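You operate a simulated robot arm through the tools that you are given. There is no shell and no other tool. Be economical: measure what you need, move in short steps, check, and stop when the job is done.

Carry out the task below with a simulated robot arm. There is one attempt and no reset: what you move stays moved.

Task
Put the blue block on top of the brass ring.

It is judged by the outcome, as a careful person would: the job done as asked, and still so three seconds after it is handed in. It fails if anything else is knocked over, pushed out of place, dropped, spilled or broken.

Robot
A 6-joint arm with a two-finger parallel gripper, fixed in place. Base frame: the origin is at the foot of the arm, x ahead of it, y to its left, z up; the work surface is at about z = 850. Lengths are in mm, angles in degrees, forces in N, time in s.
With the tool pointing down near the work surface it reaches from about 260 to 680 mm from the base axis. Its first joint turns from -66.0 to 66.0 degrees. Payload 2.9 kg.
Tool frame: the origin (TCP) lies between the finger pads and is the grasp point; the fingertips stand 30 mm ahead of it; z points along the fingers, y is the line along which they close. The gripper opens to 110 mm. The fingers are 20 mm wide and 10 mm thick; the gripper's body (48 by 112 mm) begins 55 mm behind the TCP.
Orientation is told as [roll, pitch, yaw] about the base's x, y, z axes, in that order, counted from this pose: with the fingers straight down and closing along the base's y, the tool's x points along the base's -x, its y along +y and its z along -z.

Tools
- The arm moves only by the tool play_rows. Its argument "commands" is a list of rows, each an object of numbers (a shift or turn left out is 0, a gripper value left out holds the last): "dx", "dy", "dz": the shift along the tool's x, y, z in mm; "rx", "ry", "rz": the turn, a rotation vector about the tool's x, y, z in degrees; "grip": the opening, from 0 (shut) to 1 (fully open). In form: [{"dx": .., "dy": .., "dz": .., "rx": .., "ry": .., "rz": .., "grip": ..}, ...]. A call has 1 to 12 rows; each row is the pose to reach, as a shift and turn from the pose commanded when the call began, along the tool's axes at that moment. Each row takes 0.2 s and may step no farther than 50 mm and 8.6 degrees from the row before; otherwise, or with a gripper value out of range, the whole call is refused. A pose out of reach is approached as far as the arm can. The call stops where the force on the tool passes 40 N (or 10 N more than at its start, if that is more) or the arm is blocked; 0.2 s more then pass. Each finger travels about 108 mm/s and halts on what it meets, pressing with about 24 N; the grip force reading is that of the motor and also rises with nothing between the fingers. The clock runs only during rows and for 0.2 s after the last one: add rows that repeat a pose to give the fingers time. It gives the time, the measured TCP pose, the force on the tool (base axes), the opening and the grip force at its end, in the units of the frame above (readings bear some noise).
- Cameras (640 x 400 px; columns grow to the right, rows downward): "scene" is fixed at [76, 433.1, 1428.1]; the picture's right is [-0.78, -0.63, 0.00], its down [-0.21, 0.26, -0.94] and it looks along [0.60, -0.73, -0.34] (base axes); focal length 364 px, centre (320, 200). "wrist" rides on the gripper at [72, 17, -103] in the tool frame; the picture's right is [-0.23, 0.97, 0.00], its down [-0.76, -0.18, -0.62] and it looks along [-0.61, -0.14, 0.78] (tool axes); focal length 222 px, centre (320, 200). There is no depth. A picture from a camera that has moved, and an enlarged one, comes with that camera's place and axes in the base frame and with its lens. The place of the scene camera against the robot may be out by one fixed shift of up to 25 mm in any direction.
- camera(camera): a new picture of that camera. The clock stands still meanwhile.
- enlarge(camera, box): a new picture of the part [left, top, right, bottom] of that camera's present view, enlarged. The clock stands still meanwhile.
- sign_off(): hands the job in; it is judged then, once.

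Go step by step. Nothing tells you positions but the pictures and the camera data: compare them with the known pose of the tool, close in by small moves and look again before you grip or let go. The budget is 90 turns and 36 pictures, counting those below and the enlarged ones. Unless the task says otherwise, let go and move clear before handing in, and close with one line.

The tools are called after "Call:" by a JSON object that holds its "op" and its "data". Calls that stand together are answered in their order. play_rows: Moves the arm, as the interface text tells. Its arguments: {"type":"object","properties":{"commands":{"type":"array"}},"required":["commands"]} The other tools are called the same way: camera (camera) takes a picture; enlarge (camera, box) takes an enlarged picture of a part of a camera's view; sign_off () hands the job in.

At the start:

```text
time_s: 0.0
ee_pos: [359.7, -162.0, 1177.8]
ee_rot: [0.0, 0.0, 0.0]
force: [-0.1, -0.3, 0.0]
width: 109.9
finger_force: 0.0
```

scene: 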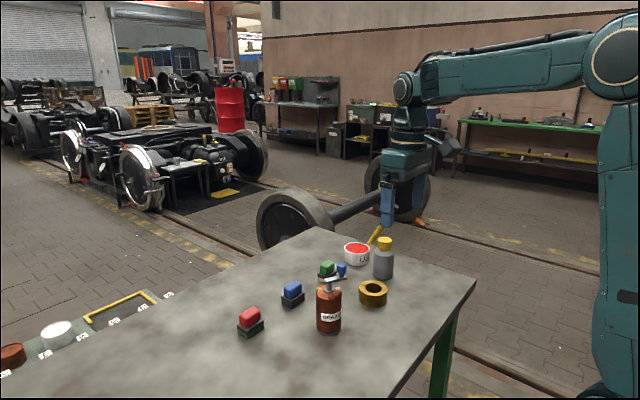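
wrist: 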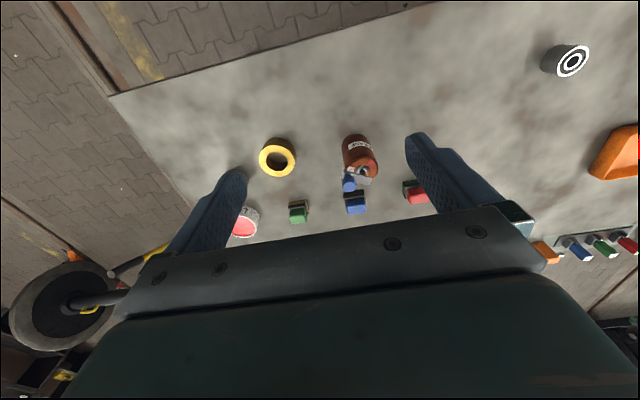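

I see red, blue and green blocks on dark bases, a bottle, and the brass ring. I'll enlarge both views to tell what the blue block is exactly.

Call:
{"op": "enlarge", "data": {"camera": "scene", "box": [220, 220, 420, 345]}}

Call:
{"op": "enlarge", "data": {"camera": "wrist", "box": [220, 110, 440, 248]}}

```text
3.20 times, centred on (320, 282) of scene
camera zoom: at [76.0, 433.1, 1428.1], right [-0.78, -0.63, 0.0], down [-0.21, 0.26, -0.94], along [0.6, -0.73, -0.34], focal length 1165 px, centre (320, -64)
```

zoom: 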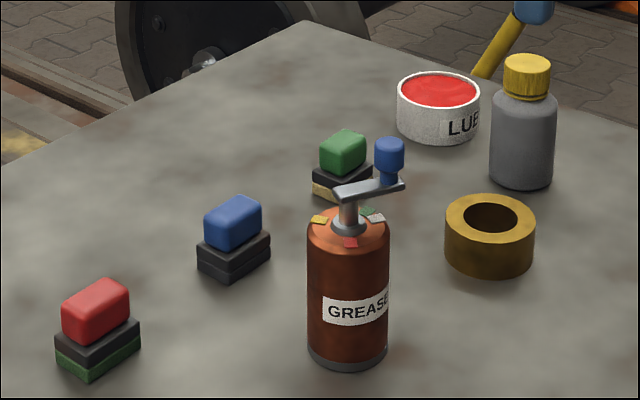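

```text
2.90 times, centred on (330, 179) of wrist
camera zoom: at [287.1, -145.5, 1282.1], right [0.23, 0.97, 0.0], down [0.76, -0.18, 0.62], along [0.61, -0.14, -0.78], focal length 644 px, centre (291, 261)
```

zoom: 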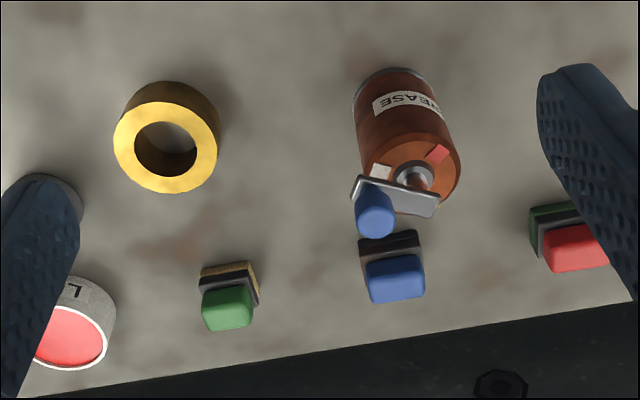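

The blue block is a small block with a dark lower part, near (638, -140), and the ring is near (482, -279). I'll move above and behind the block, staying well above the grease bottle, and look again.

Call:
{"op": "play_rows", "data": {"commands": [{"dx": -40, "dy": 5}, {"dx": -80, "dy": 10}, {"dx": -120, "dy": 15}, {"dx": -160, "dy": 20}, {"dx": -200, "dy": 22}, {"dx": -200, "dy": 22, "dz": 40}, {"dx": -200, "dy": 22, "dz": 80}, {"dx": -200, "dy": 22, "dz": 95}, {"dx": -200, "dy": 22, "dz": 95}]}}

Call:
{"op": "camera", "data": {"camera": "wrist"}}

```text
time_s: 2.0
ee_pos: [559.4, -138.7, 1084.5]
ee_rot: [0.0, 0.0, 0.0]
force: [0.1, 0.2, 0.2]
width: 109.9
finger_force: 0.1
```

```text
31 pictures are left
camera wrist: at [487.0, -122.8, 1187.3], right [0.23, 0.97, 0.0], down [0.76, -0.18, 0.62], along [0.61, -0.14, -0.78], focal length 222 px, centre (320, 200)
```

wrist: 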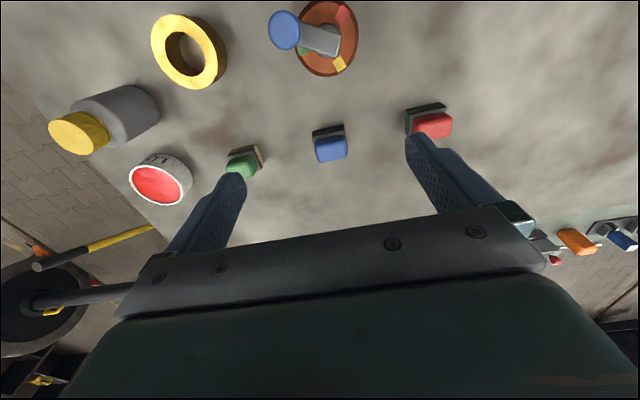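

Call:
{"op": "enlarge", "data": {"camera": "wrist", "box": [280, 100, 380, 180]}}

Call:
{"op": "enlarge", "data": {"camera": "wrist", "box": [140, 0, 380, 150]}}

```text
5.00 times, centred on (330, 140) of wrist
camera zoom: at [487.0, -122.8, 1187.3], right [0.23, 0.97, 0.0], down [0.76, -0.18, 0.62], along [0.61, -0.14, -0.78], focal length 1111 px, centre (270, 500)
```

zoom: 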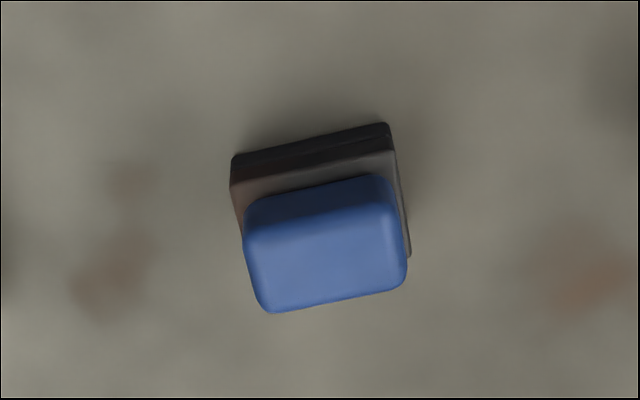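

```text
2.67 times, centred on (260, 75) of wrist
camera zoom: at [487.0, -122.8, 1187.3], right [0.23, 0.97, 0.0], down [0.76, -0.18, 0.62], along [0.61, -0.14, -0.78], focal length 592 px, centre (480, 533)
```

zoom: 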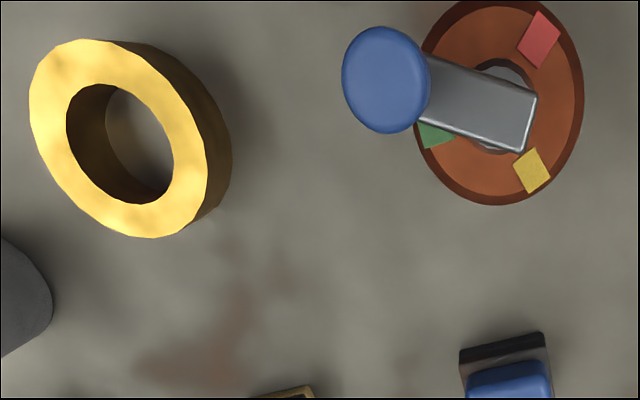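

The block appears square to y, with a footprint of about 48 × 46 centred at (637, -139) and its top near z 885–890. The ring is centred at (479, -278) with its top near z 886. I'll move over the block, descend partway and check.

Call:
{"op": "play_rows", "data": {"commands": [{"dx": -40}, {"dx": -78}, {"dx": -78, "dz": 40}, {"dx": -78, "dz": 80}, {"dx": -78, "dz": 120}, {"dx": -78, "dz": 140}, {"dx": -78, "dz": 140}]}}

Call:
{"op": "camera", "data": {"camera": "wrist"}}

Call:
{"op": "enlarge", "data": {"camera": "scene", "box": [240, 200, 400, 300]}}

```text
time_s: 3.6
ee_pos: [638.6, -140.6, 943.6]
ee_rot: [0.1, 0.1, 0.1]
force: [0.0, 0.6, 0.2]
width: 109.9
finger_force: 0.0
out of reach, approached as far as the arm can: row 2
```

```text
28 pictures are left
camera wrist: at [566.1, -123.9, 1046.1], right [0.23, 0.97, 0.0], down [0.76, -0.18, 0.62], along [0.61, -0.14, -0.78], focal length 222 px, centre (320, 200)
```

wrist: 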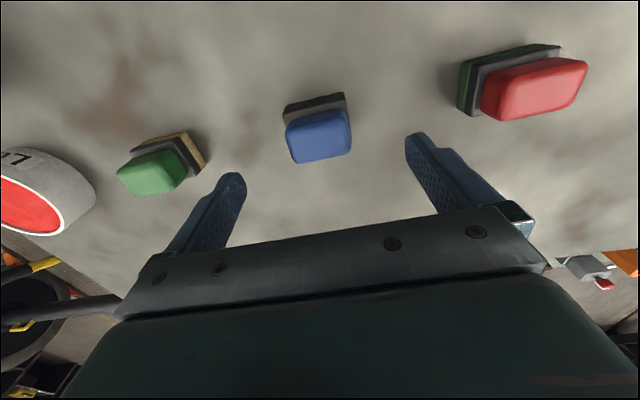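

```text
4.00 times, centred on (320, 250) of scene
camera zoom: at [76.0, 433.1, 1428.1], right [-0.78, -0.63, 0.0], down [-0.21, 0.26, -0.94], along [0.6, -0.73, -0.34], focal length 1457 px, centre (320, 0)
```

zoom: 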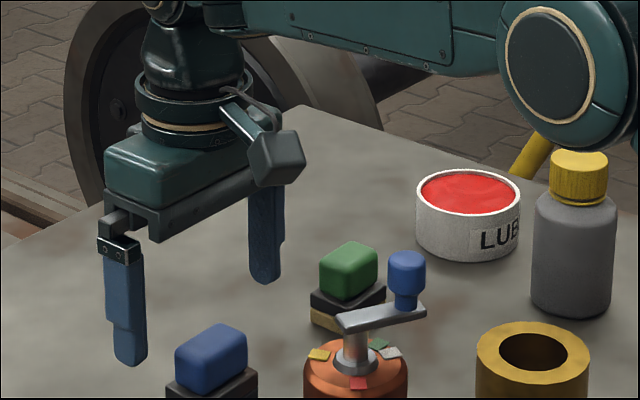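

The fingers straddle the block with y aligned. I'll lower until the tips are at about z 872 (the blue part) and look before closing.

Call:
{"op": "play_rows", "data": {"commands": [{"dx": 2, "dz": 20}, {"dx": 3, "dz": 41}, {"dx": 3, "dz": 41}]}}

Call:
{"op": "enlarge", "data": {"camera": "scene", "box": [240, 230, 360, 310]}}

Call:
{"op": "camera", "data": {"camera": "wrist"}}

```text
time_s: 4.4
ee_pos: [635.9, -141.0, 900.4]
ee_rot: [0.1, 0.0, 0.0]
force: [0.6, 0.3, 0.2]
width: 109.8
finger_force: 0.1
```

```text
5.00 times, centred on (300, 270) of scene
camera zoom: at [76.0, 433.1, 1428.1], right [-0.78, -0.63, 0.0], down [-0.21, 0.26, -0.94], along [0.6, -0.73, -0.34], focal length 1821 px, centre (420, -150)
```

zoom: 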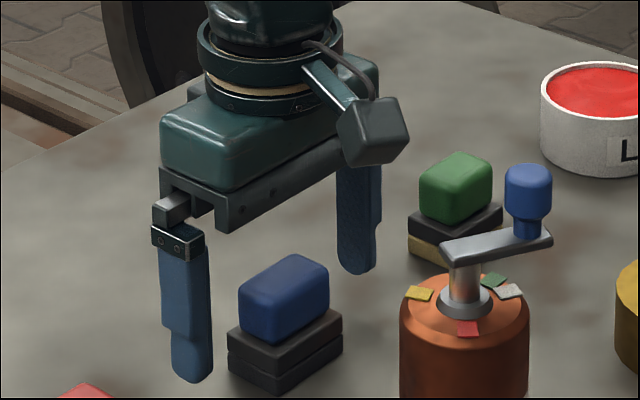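

```text
25 pictures are left
camera wrist: at [562.9, -124.3, 1005.2], right [0.23, 0.97, 0.0], down [0.76, -0.18, 0.62], along [0.61, -0.14, -0.78], focal length 222 px, centre (320, 200)
```

wrist: 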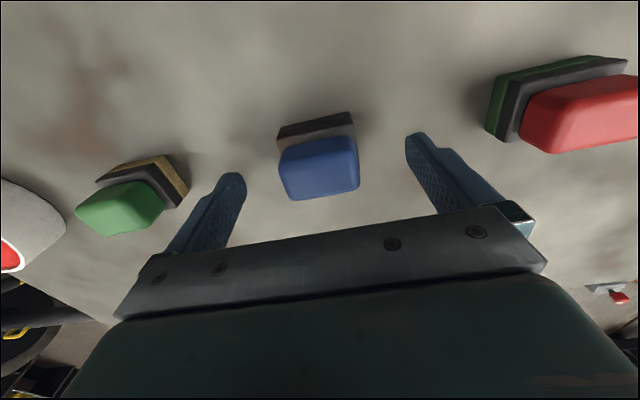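

Alignment looks good: the block is centred between the fingers and the tips reach the blue part. I'll close with time to settle.

Call:
{"op": "play_rows", "data": {"commands": [{"grip": 0.6}, {"grip": 0.3}, {"grip": 0.2}, {"grip": 0.2}, {"grip": 0.2}]}}

Call:
{"op": "enlarge", "data": {"camera": "scene", "box": [240, 230, 360, 310]}}

```text
time_s: 5.6
ee_pos: [635.9, -141.5, 902.4]
ee_rot: [0.0, -0.1, 0.0]
force: [0.1, 1.0, 0.6]
width: 49.1
finger_force: 23.8
```

```text
5.00 times, centred on (300, 270) of scene
camera zoom: at [76.0, 433.1, 1428.1], right [-0.78, -0.63, 0.0], down [-0.21, 0.26, -0.94], along [0.6, -0.73, -0.34], focal length 1821 px, centre (420, -150)
```

zoom: 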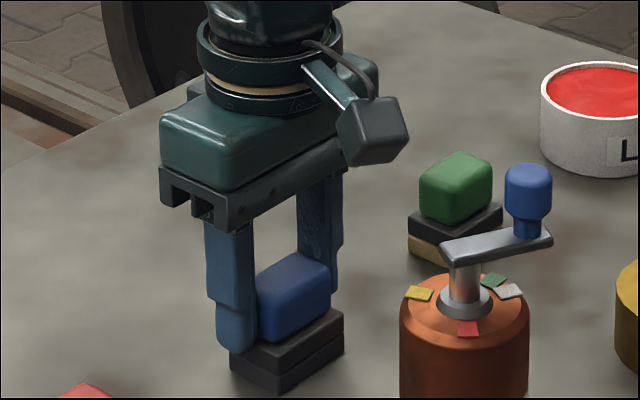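

The gripper holds the blue part at 49 mm. I'll lift a little to see what comes up.

Call:
{"op": "play_rows", "data": {"commands": [{"dz": -8}, {"dz": -18}, {"dz": -30}, {"dz": -30}]}}

Call:
{"op": "enlarge", "data": {"camera": "scene", "box": [240, 230, 360, 310]}}

```text
time_s: 6.6
ee_pos: [634.2, -139.4, 932.8]
ee_rot: [0.0, 0.1, 0.0]
force: [0.8, 0.3, -1.6]
width: 49.4
finger_force: 23.9
```

```text
5.00 times, centred on (300, 270) of scene
camera zoom: at [76.0, 433.1, 1428.1], right [-0.78, -0.63, 0.0], down [-0.21, 0.26, -0.94], along [0.6, -0.73, -0.34], focal length 1821 px, centre (420, -150)
```

zoom: 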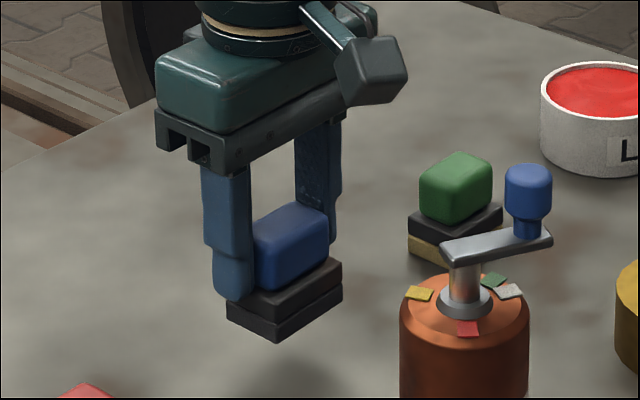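

The whole block, base included, came up as one piece, with its bottom about 51 mm below the TCP. I'll carry it high, clear of the bottles, to above the ring.

Call:
{"op": "play_rows", "data": {"commands": [{"dz": -35}, {"dz": -70, "dy": -15}, {"dz": -100, "dy": -45}, {"dz": -115, "dx": 10, "dy": -80}, {"dz": -115, "dx": 35, "dy": -110}, {"dz": -115, "dx": 70, "dy": -130}, {"dz": -115, "dx": 110, "dy": -138}, {"dz": -115, "dx": 145, "dy": -138}, {"dz": -115, "dx": 156, "dy": -138}, {"dz": -115, "dx": 156, "dy": -138}]}}

Call:
{"op": "camera", "data": {"camera": "wrist"}}

Call:
{"op": "enlarge", "data": {"camera": "scene", "box": [280, 200, 440, 320]}}

```text
time_s: 8.8
ee_pos: [476.3, -277.9, 1047.4]
ee_rot: [0.0, 0.0, 0.0]
force: [0.0, 0.1, -0.3]
width: 49.4
finger_force: 24.7
out of reach, approached as far as the arm can: row 4, 5
```

```text
22 pictures are left
camera wrist: at [405.1, -261.1, 1151.7], right [0.23, 0.97, 0.0], down [0.76, -0.18, 0.62], along [0.61, -0.14, -0.78], focal length 222 px, centre (320, 200)
```

wrist: 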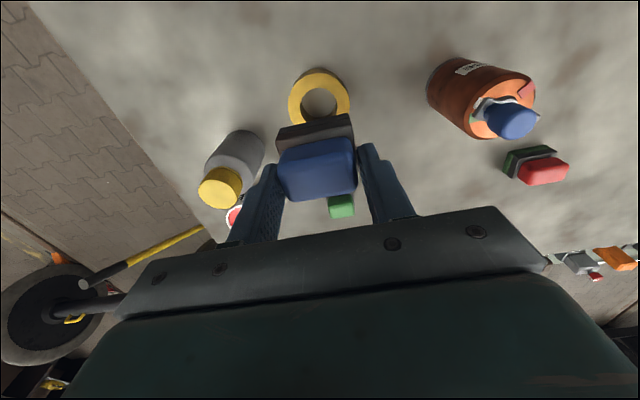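

```text
3.33 times, centred on (360, 260) of scene
camera zoom: at [76.0, 433.1, 1428.1], right [-0.78, -0.63, 0.0], down [-0.21, 0.26, -0.94], along [0.6, -0.73, -0.34], focal length 1214 px, centre (187, 0)
```

zoom: 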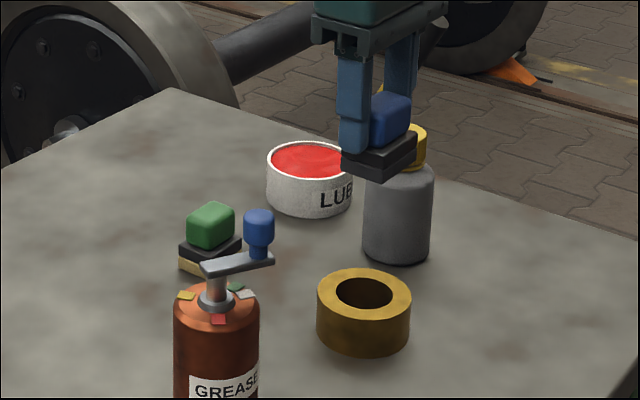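

The block is above the ring. I'll enlarge the wrist view to measure the ring's centre precisely.

Call:
{"op": "enlarge", "data": {"camera": "wrist", "box": [260, 50, 380, 125]}}

```text
5.33 times, centred on (320, 88) of wrist
camera zoom: at [405.1, -261.1, 1151.7], right [0.23, 0.97, 0.0], down [0.76, -0.18, 0.62], along [0.61, -0.14, -0.78], focal length 1185 px, centre (320, 800)
```

zoom: 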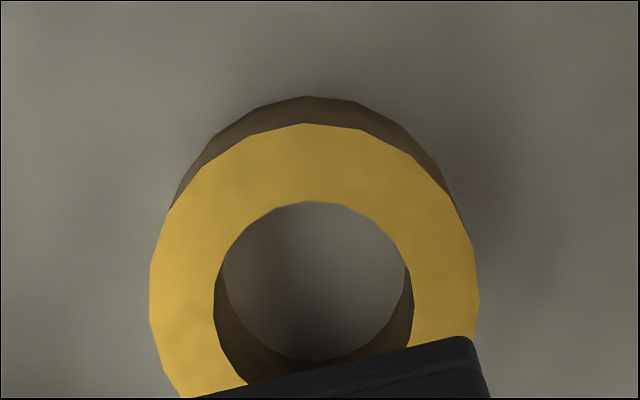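

The ring centre comes out at about (479.5, -279). I'll nudge over it and lower to about 12 mm above.

Call:
{"op": "play_rows", "data": {"commands": [{"dx": -3, "dy": -1, "dz": 30}, {"dx": -3, "dy": -1, "dz": 60}, {"dx": -3, "dy": -1, "dz": 85}, {"dx": -3, "dy": -1, "dz": 97}, {"dx": -3, "dy": -1, "dz": 97}]}}

Call:
{"op": "enlarge", "data": {"camera": "scene", "box": [310, 220, 430, 310]}}

Call:
{"op": "camera", "data": {"camera": "wrist"}}

```text
time_s: 10.0
ee_pos: [481.5, -279.4, 950.4]
ee_rot: [0.0, 0.0, 0.0]
force: [-0.2, -0.3, -1.2]
width: 49.1
finger_force: 23.5
```

```text
4.44 times, centred on (370, 265) of scene
camera zoom: at [76.0, 433.1, 1428.1], right [-0.78, -0.63, 0.0], down [-0.21, 0.26, -0.94], along [0.6, -0.73, -0.34], focal length 1618 px, centre (98, -89)
```

zoom: 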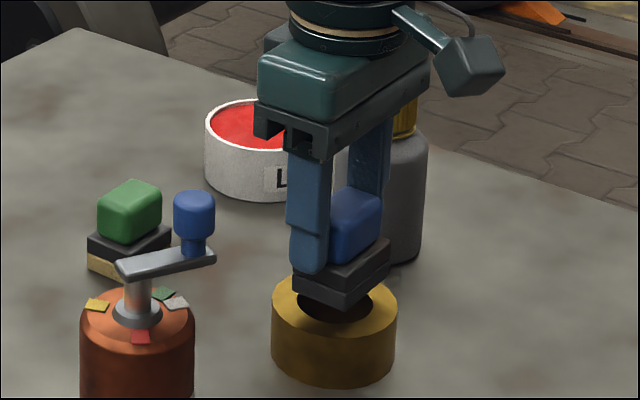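

```text
18 pictures are left
camera wrist: at [408.6, -262.6, 1053.8], right [0.23, 0.97, 0.0], down [0.76, -0.18, 0.62], along [0.61, -0.14, -0.78], focal length 222 px, centre (320, 200)
```

wrist: 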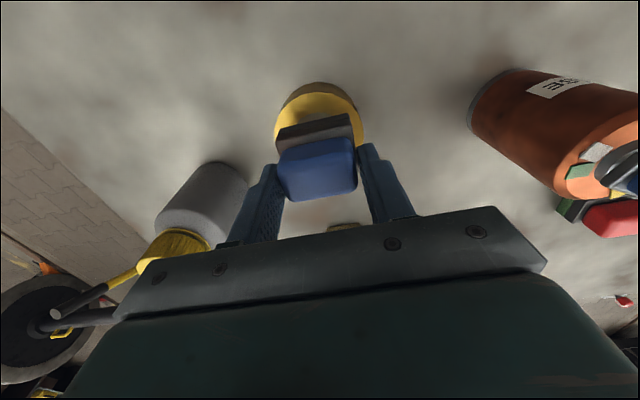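

The block is within about 3 mm of the ring's centre. I'll correct by +2, +2 mm and lower to just above contact.

Call:
{"op": "play_rows", "data": {"commands": [{"dx": -2, "dy": 2, "dz": 5}, {"dx": -2, "dy": 2, "dz": 9}, {"dx": -2, "dy": 2, "dz": 11}, {"dx": -2, "dy": 2, "dz": 11}]}}

Call:
{"op": "enlarge", "data": {"camera": "scene", "box": [340, 255, 420, 310]}}

```text
time_s: 11.0
ee_pos: [482.5, -276.6, 938.6]
ee_rot: [0.0, 0.1, 0.0]
force: [-0.1, 0.4, -0.1]
width: 49.4
finger_force: 23.3
```

```text
7.27 times, centred on (380, 282) of scene
camera zoom: at [76.0, 433.1, 1428.1], right [-0.78, -0.63, 0.0], down [-0.21, 0.26, -0.94], along [0.6, -0.73, -0.34], focal length 2648 px, centre (-116, -400)
```

zoom: 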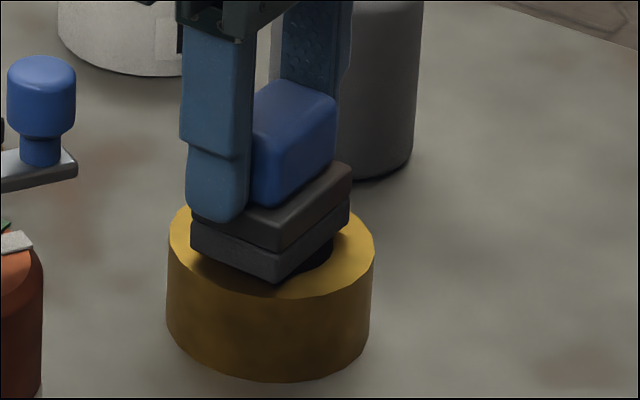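

The block is over the ring with a gap of a few millimetres. I'll lower in small steps until the force shows contact.

Call:
{"op": "play_rows", "data": {"commands": [{"dz": 1}, {"dz": 2}, {"dz": 2}]}}

```text
time_s: 11.8
ee_pos: [483.3, -277.5, 937.7]
ee_rot: [0.0, 0.0, 0.0]
force: [1.0, 0.3, -1.4]
width: 49.3
finger_force: 24.0
```

Call:
{"op": "play_rows", "data": {"commands": [{"dz": 1}, {"dz": 2}, {"dz": 2}]}}

Call:
{"op": "enlarge", "data": {"camera": "scene", "box": [340, 255, 420, 310]}}

```text
time_s: 12.6
ee_pos: [483.4, -277.6, 936.1]
ee_rot: [0.0, 0.0, 0.0]
force: [-2.3, 0.4, 6.5]
width: 49.2
finger_force: 23.9
```

```text
7.27 times, centred on (380, 282) of scene
camera zoom: at [75.8, 433.1, 1428.1], right [-0.78, -0.63, 0.0], down [-0.21, 0.26, -0.94], along [0.6, -0.73, -0.34], focal length 2648 px, centre (-116, -400)
```

zoom: 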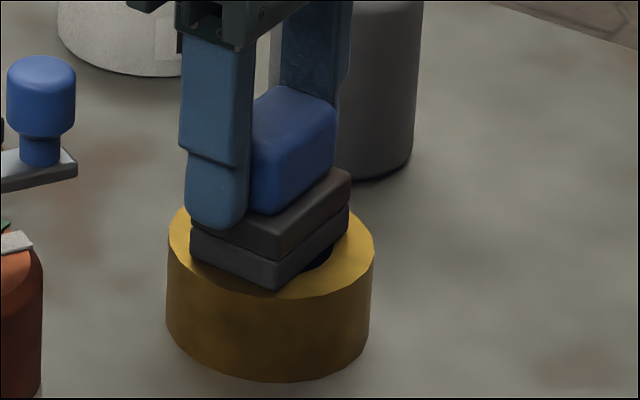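

It's in contact, but a sliver of the hole shows on the near (−x) side, so the block sits about 4 mm too far in +x. I'll lift slightly, shift, and set it down again.

Call:
{"op": "play_rows", "data": {"commands": [{"dz": -3}, {"dz": -6}, {"dx": 2, "dy": 1, "dz": -6}, {"dx": 4, "dy": 2, "dz": -6}, {"dx": 4, "dy": 2, "dz": -3}, {"dx": 4, "dy": 2, "dz": -1}, {"dx": 4, "dy": 2, "dz": 0}, {"dx": 4, "dy": 2, "dz": 0}]}}

Call:
{"op": "enlarge", "data": {"camera": "scene", "box": [340, 255, 420, 310]}}

Call:
{"op": "enlarge", "data": {"camera": "wrist", "box": [250, 60, 390, 210]}}

```text
time_s: 14.4
ee_pos: [479.8, -276.0, 936.1]
ee_rot: [0.0, -0.1, 0.0]
force: [-1.3, 0.8, 6.3]
width: 49.3
finger_force: 24.0
```

```text
7.27 times, centred on (380, 282) of scene
camera zoom: at [75.8, 433.2, 1428.0], right [-0.78, -0.63, 0.0], down [-0.21, 0.26, -0.94], along [0.6, -0.73, -0.34], focal length 2648 px, centre (-116, -400)
```

zoom: 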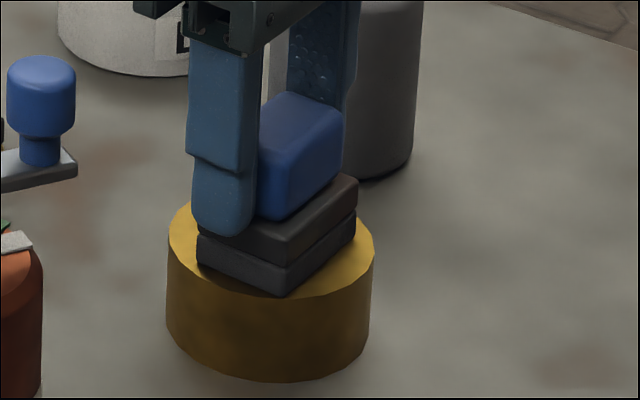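

```text
2.67 times, centred on (320, 135) of wrist
camera zoom: at [407.1, -258.6, 1039.7], right [0.23, 0.97, 0.0], down [0.76, -0.18, 0.62], along [0.61, -0.14, -0.78], focal length 592 px, centre (320, 373)
```

zoom: 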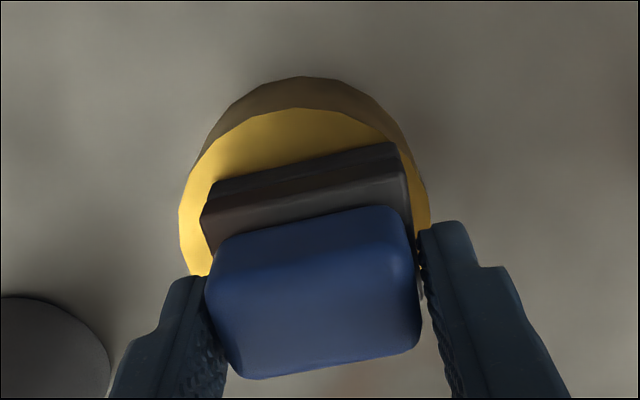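

The hole is now covered and the block sits centred on the ring in contact. I'll release, partly open, and rise.

Call:
{"op": "play_rows", "data": {"commands": [{"grip": 0.55}, {"grip": 0.75}, {"grip": 0.75}, {"grip": 0.75}]}}

Call:
{"op": "play_rows", "data": {"commands": [{"dz": -20}, {"dz": -60}, {"dz": -100}, {"dz": -140}, {"dz": -170}, {"dz": -170}]}}

Call:
{"op": "enlarge", "data": {"camera": "scene", "box": [220, 220, 420, 345]}}

Call:
{"op": "camera", "data": {"camera": "wrist"}}

```text
time_s: 15.4
ee_pos: [479.0, -275.3, 936.2]
ee_rot: [0.0, 0.0, -0.1]
force: [-0.4, -1.3, -0.5]
width: 82.5
finger_force: 0.1
```

```text
time_s: 16.8
ee_pos: [479.3, -275.2, 1105.4]
ee_rot: [-0.1, 0.0, 0.1]
force: [-0.3, 0.6, 0.3]
width: 82.5
finger_force: 0.0
```

```text
3.20 times, centred on (320, 282) of scene
camera zoom: at [76.0, 433.1, 1428.1], right [-0.78, -0.63, 0.0], down [-0.21, 0.26, -0.94], along [0.6, -0.73, -0.34], focal length 1165 px, centre (320, -64)
```

zoom: 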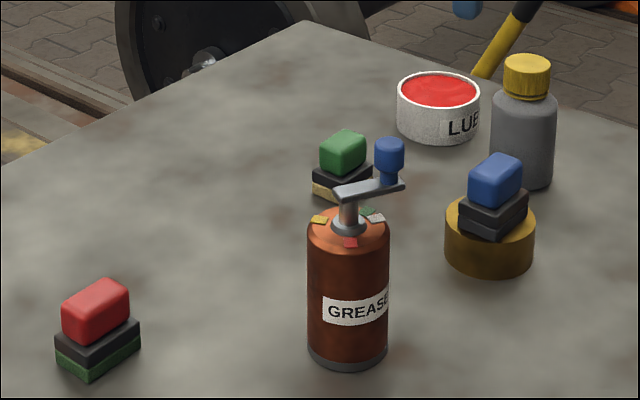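

```text
12 pictures are left
camera wrist: at [407.2, -259.1, 1208.8], right [0.23, 0.97, 0.0], down [0.76, -0.18, 0.62], along [0.61, -0.14, -0.78], focal length 222 px, centre (320, 200)
```

wrist: 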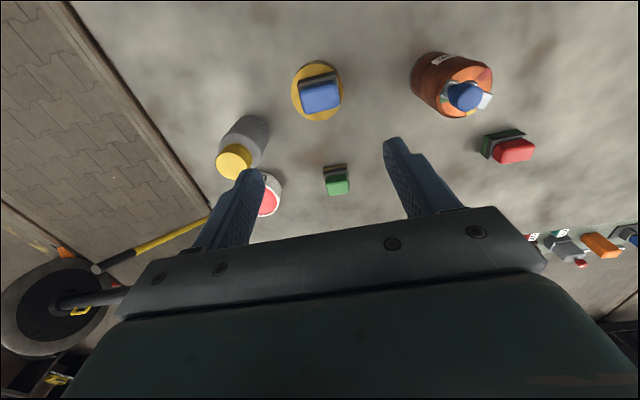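

The block rests level on the ring, everything else is where it was, and the gripper is clear. I'm handing it in.

Call:
{"op": "sign_off", "data": {}}

```text
The job is handed in.
```

The blue block is on top of the brass ring, the gripper is clear, and nothing else was disturbed.
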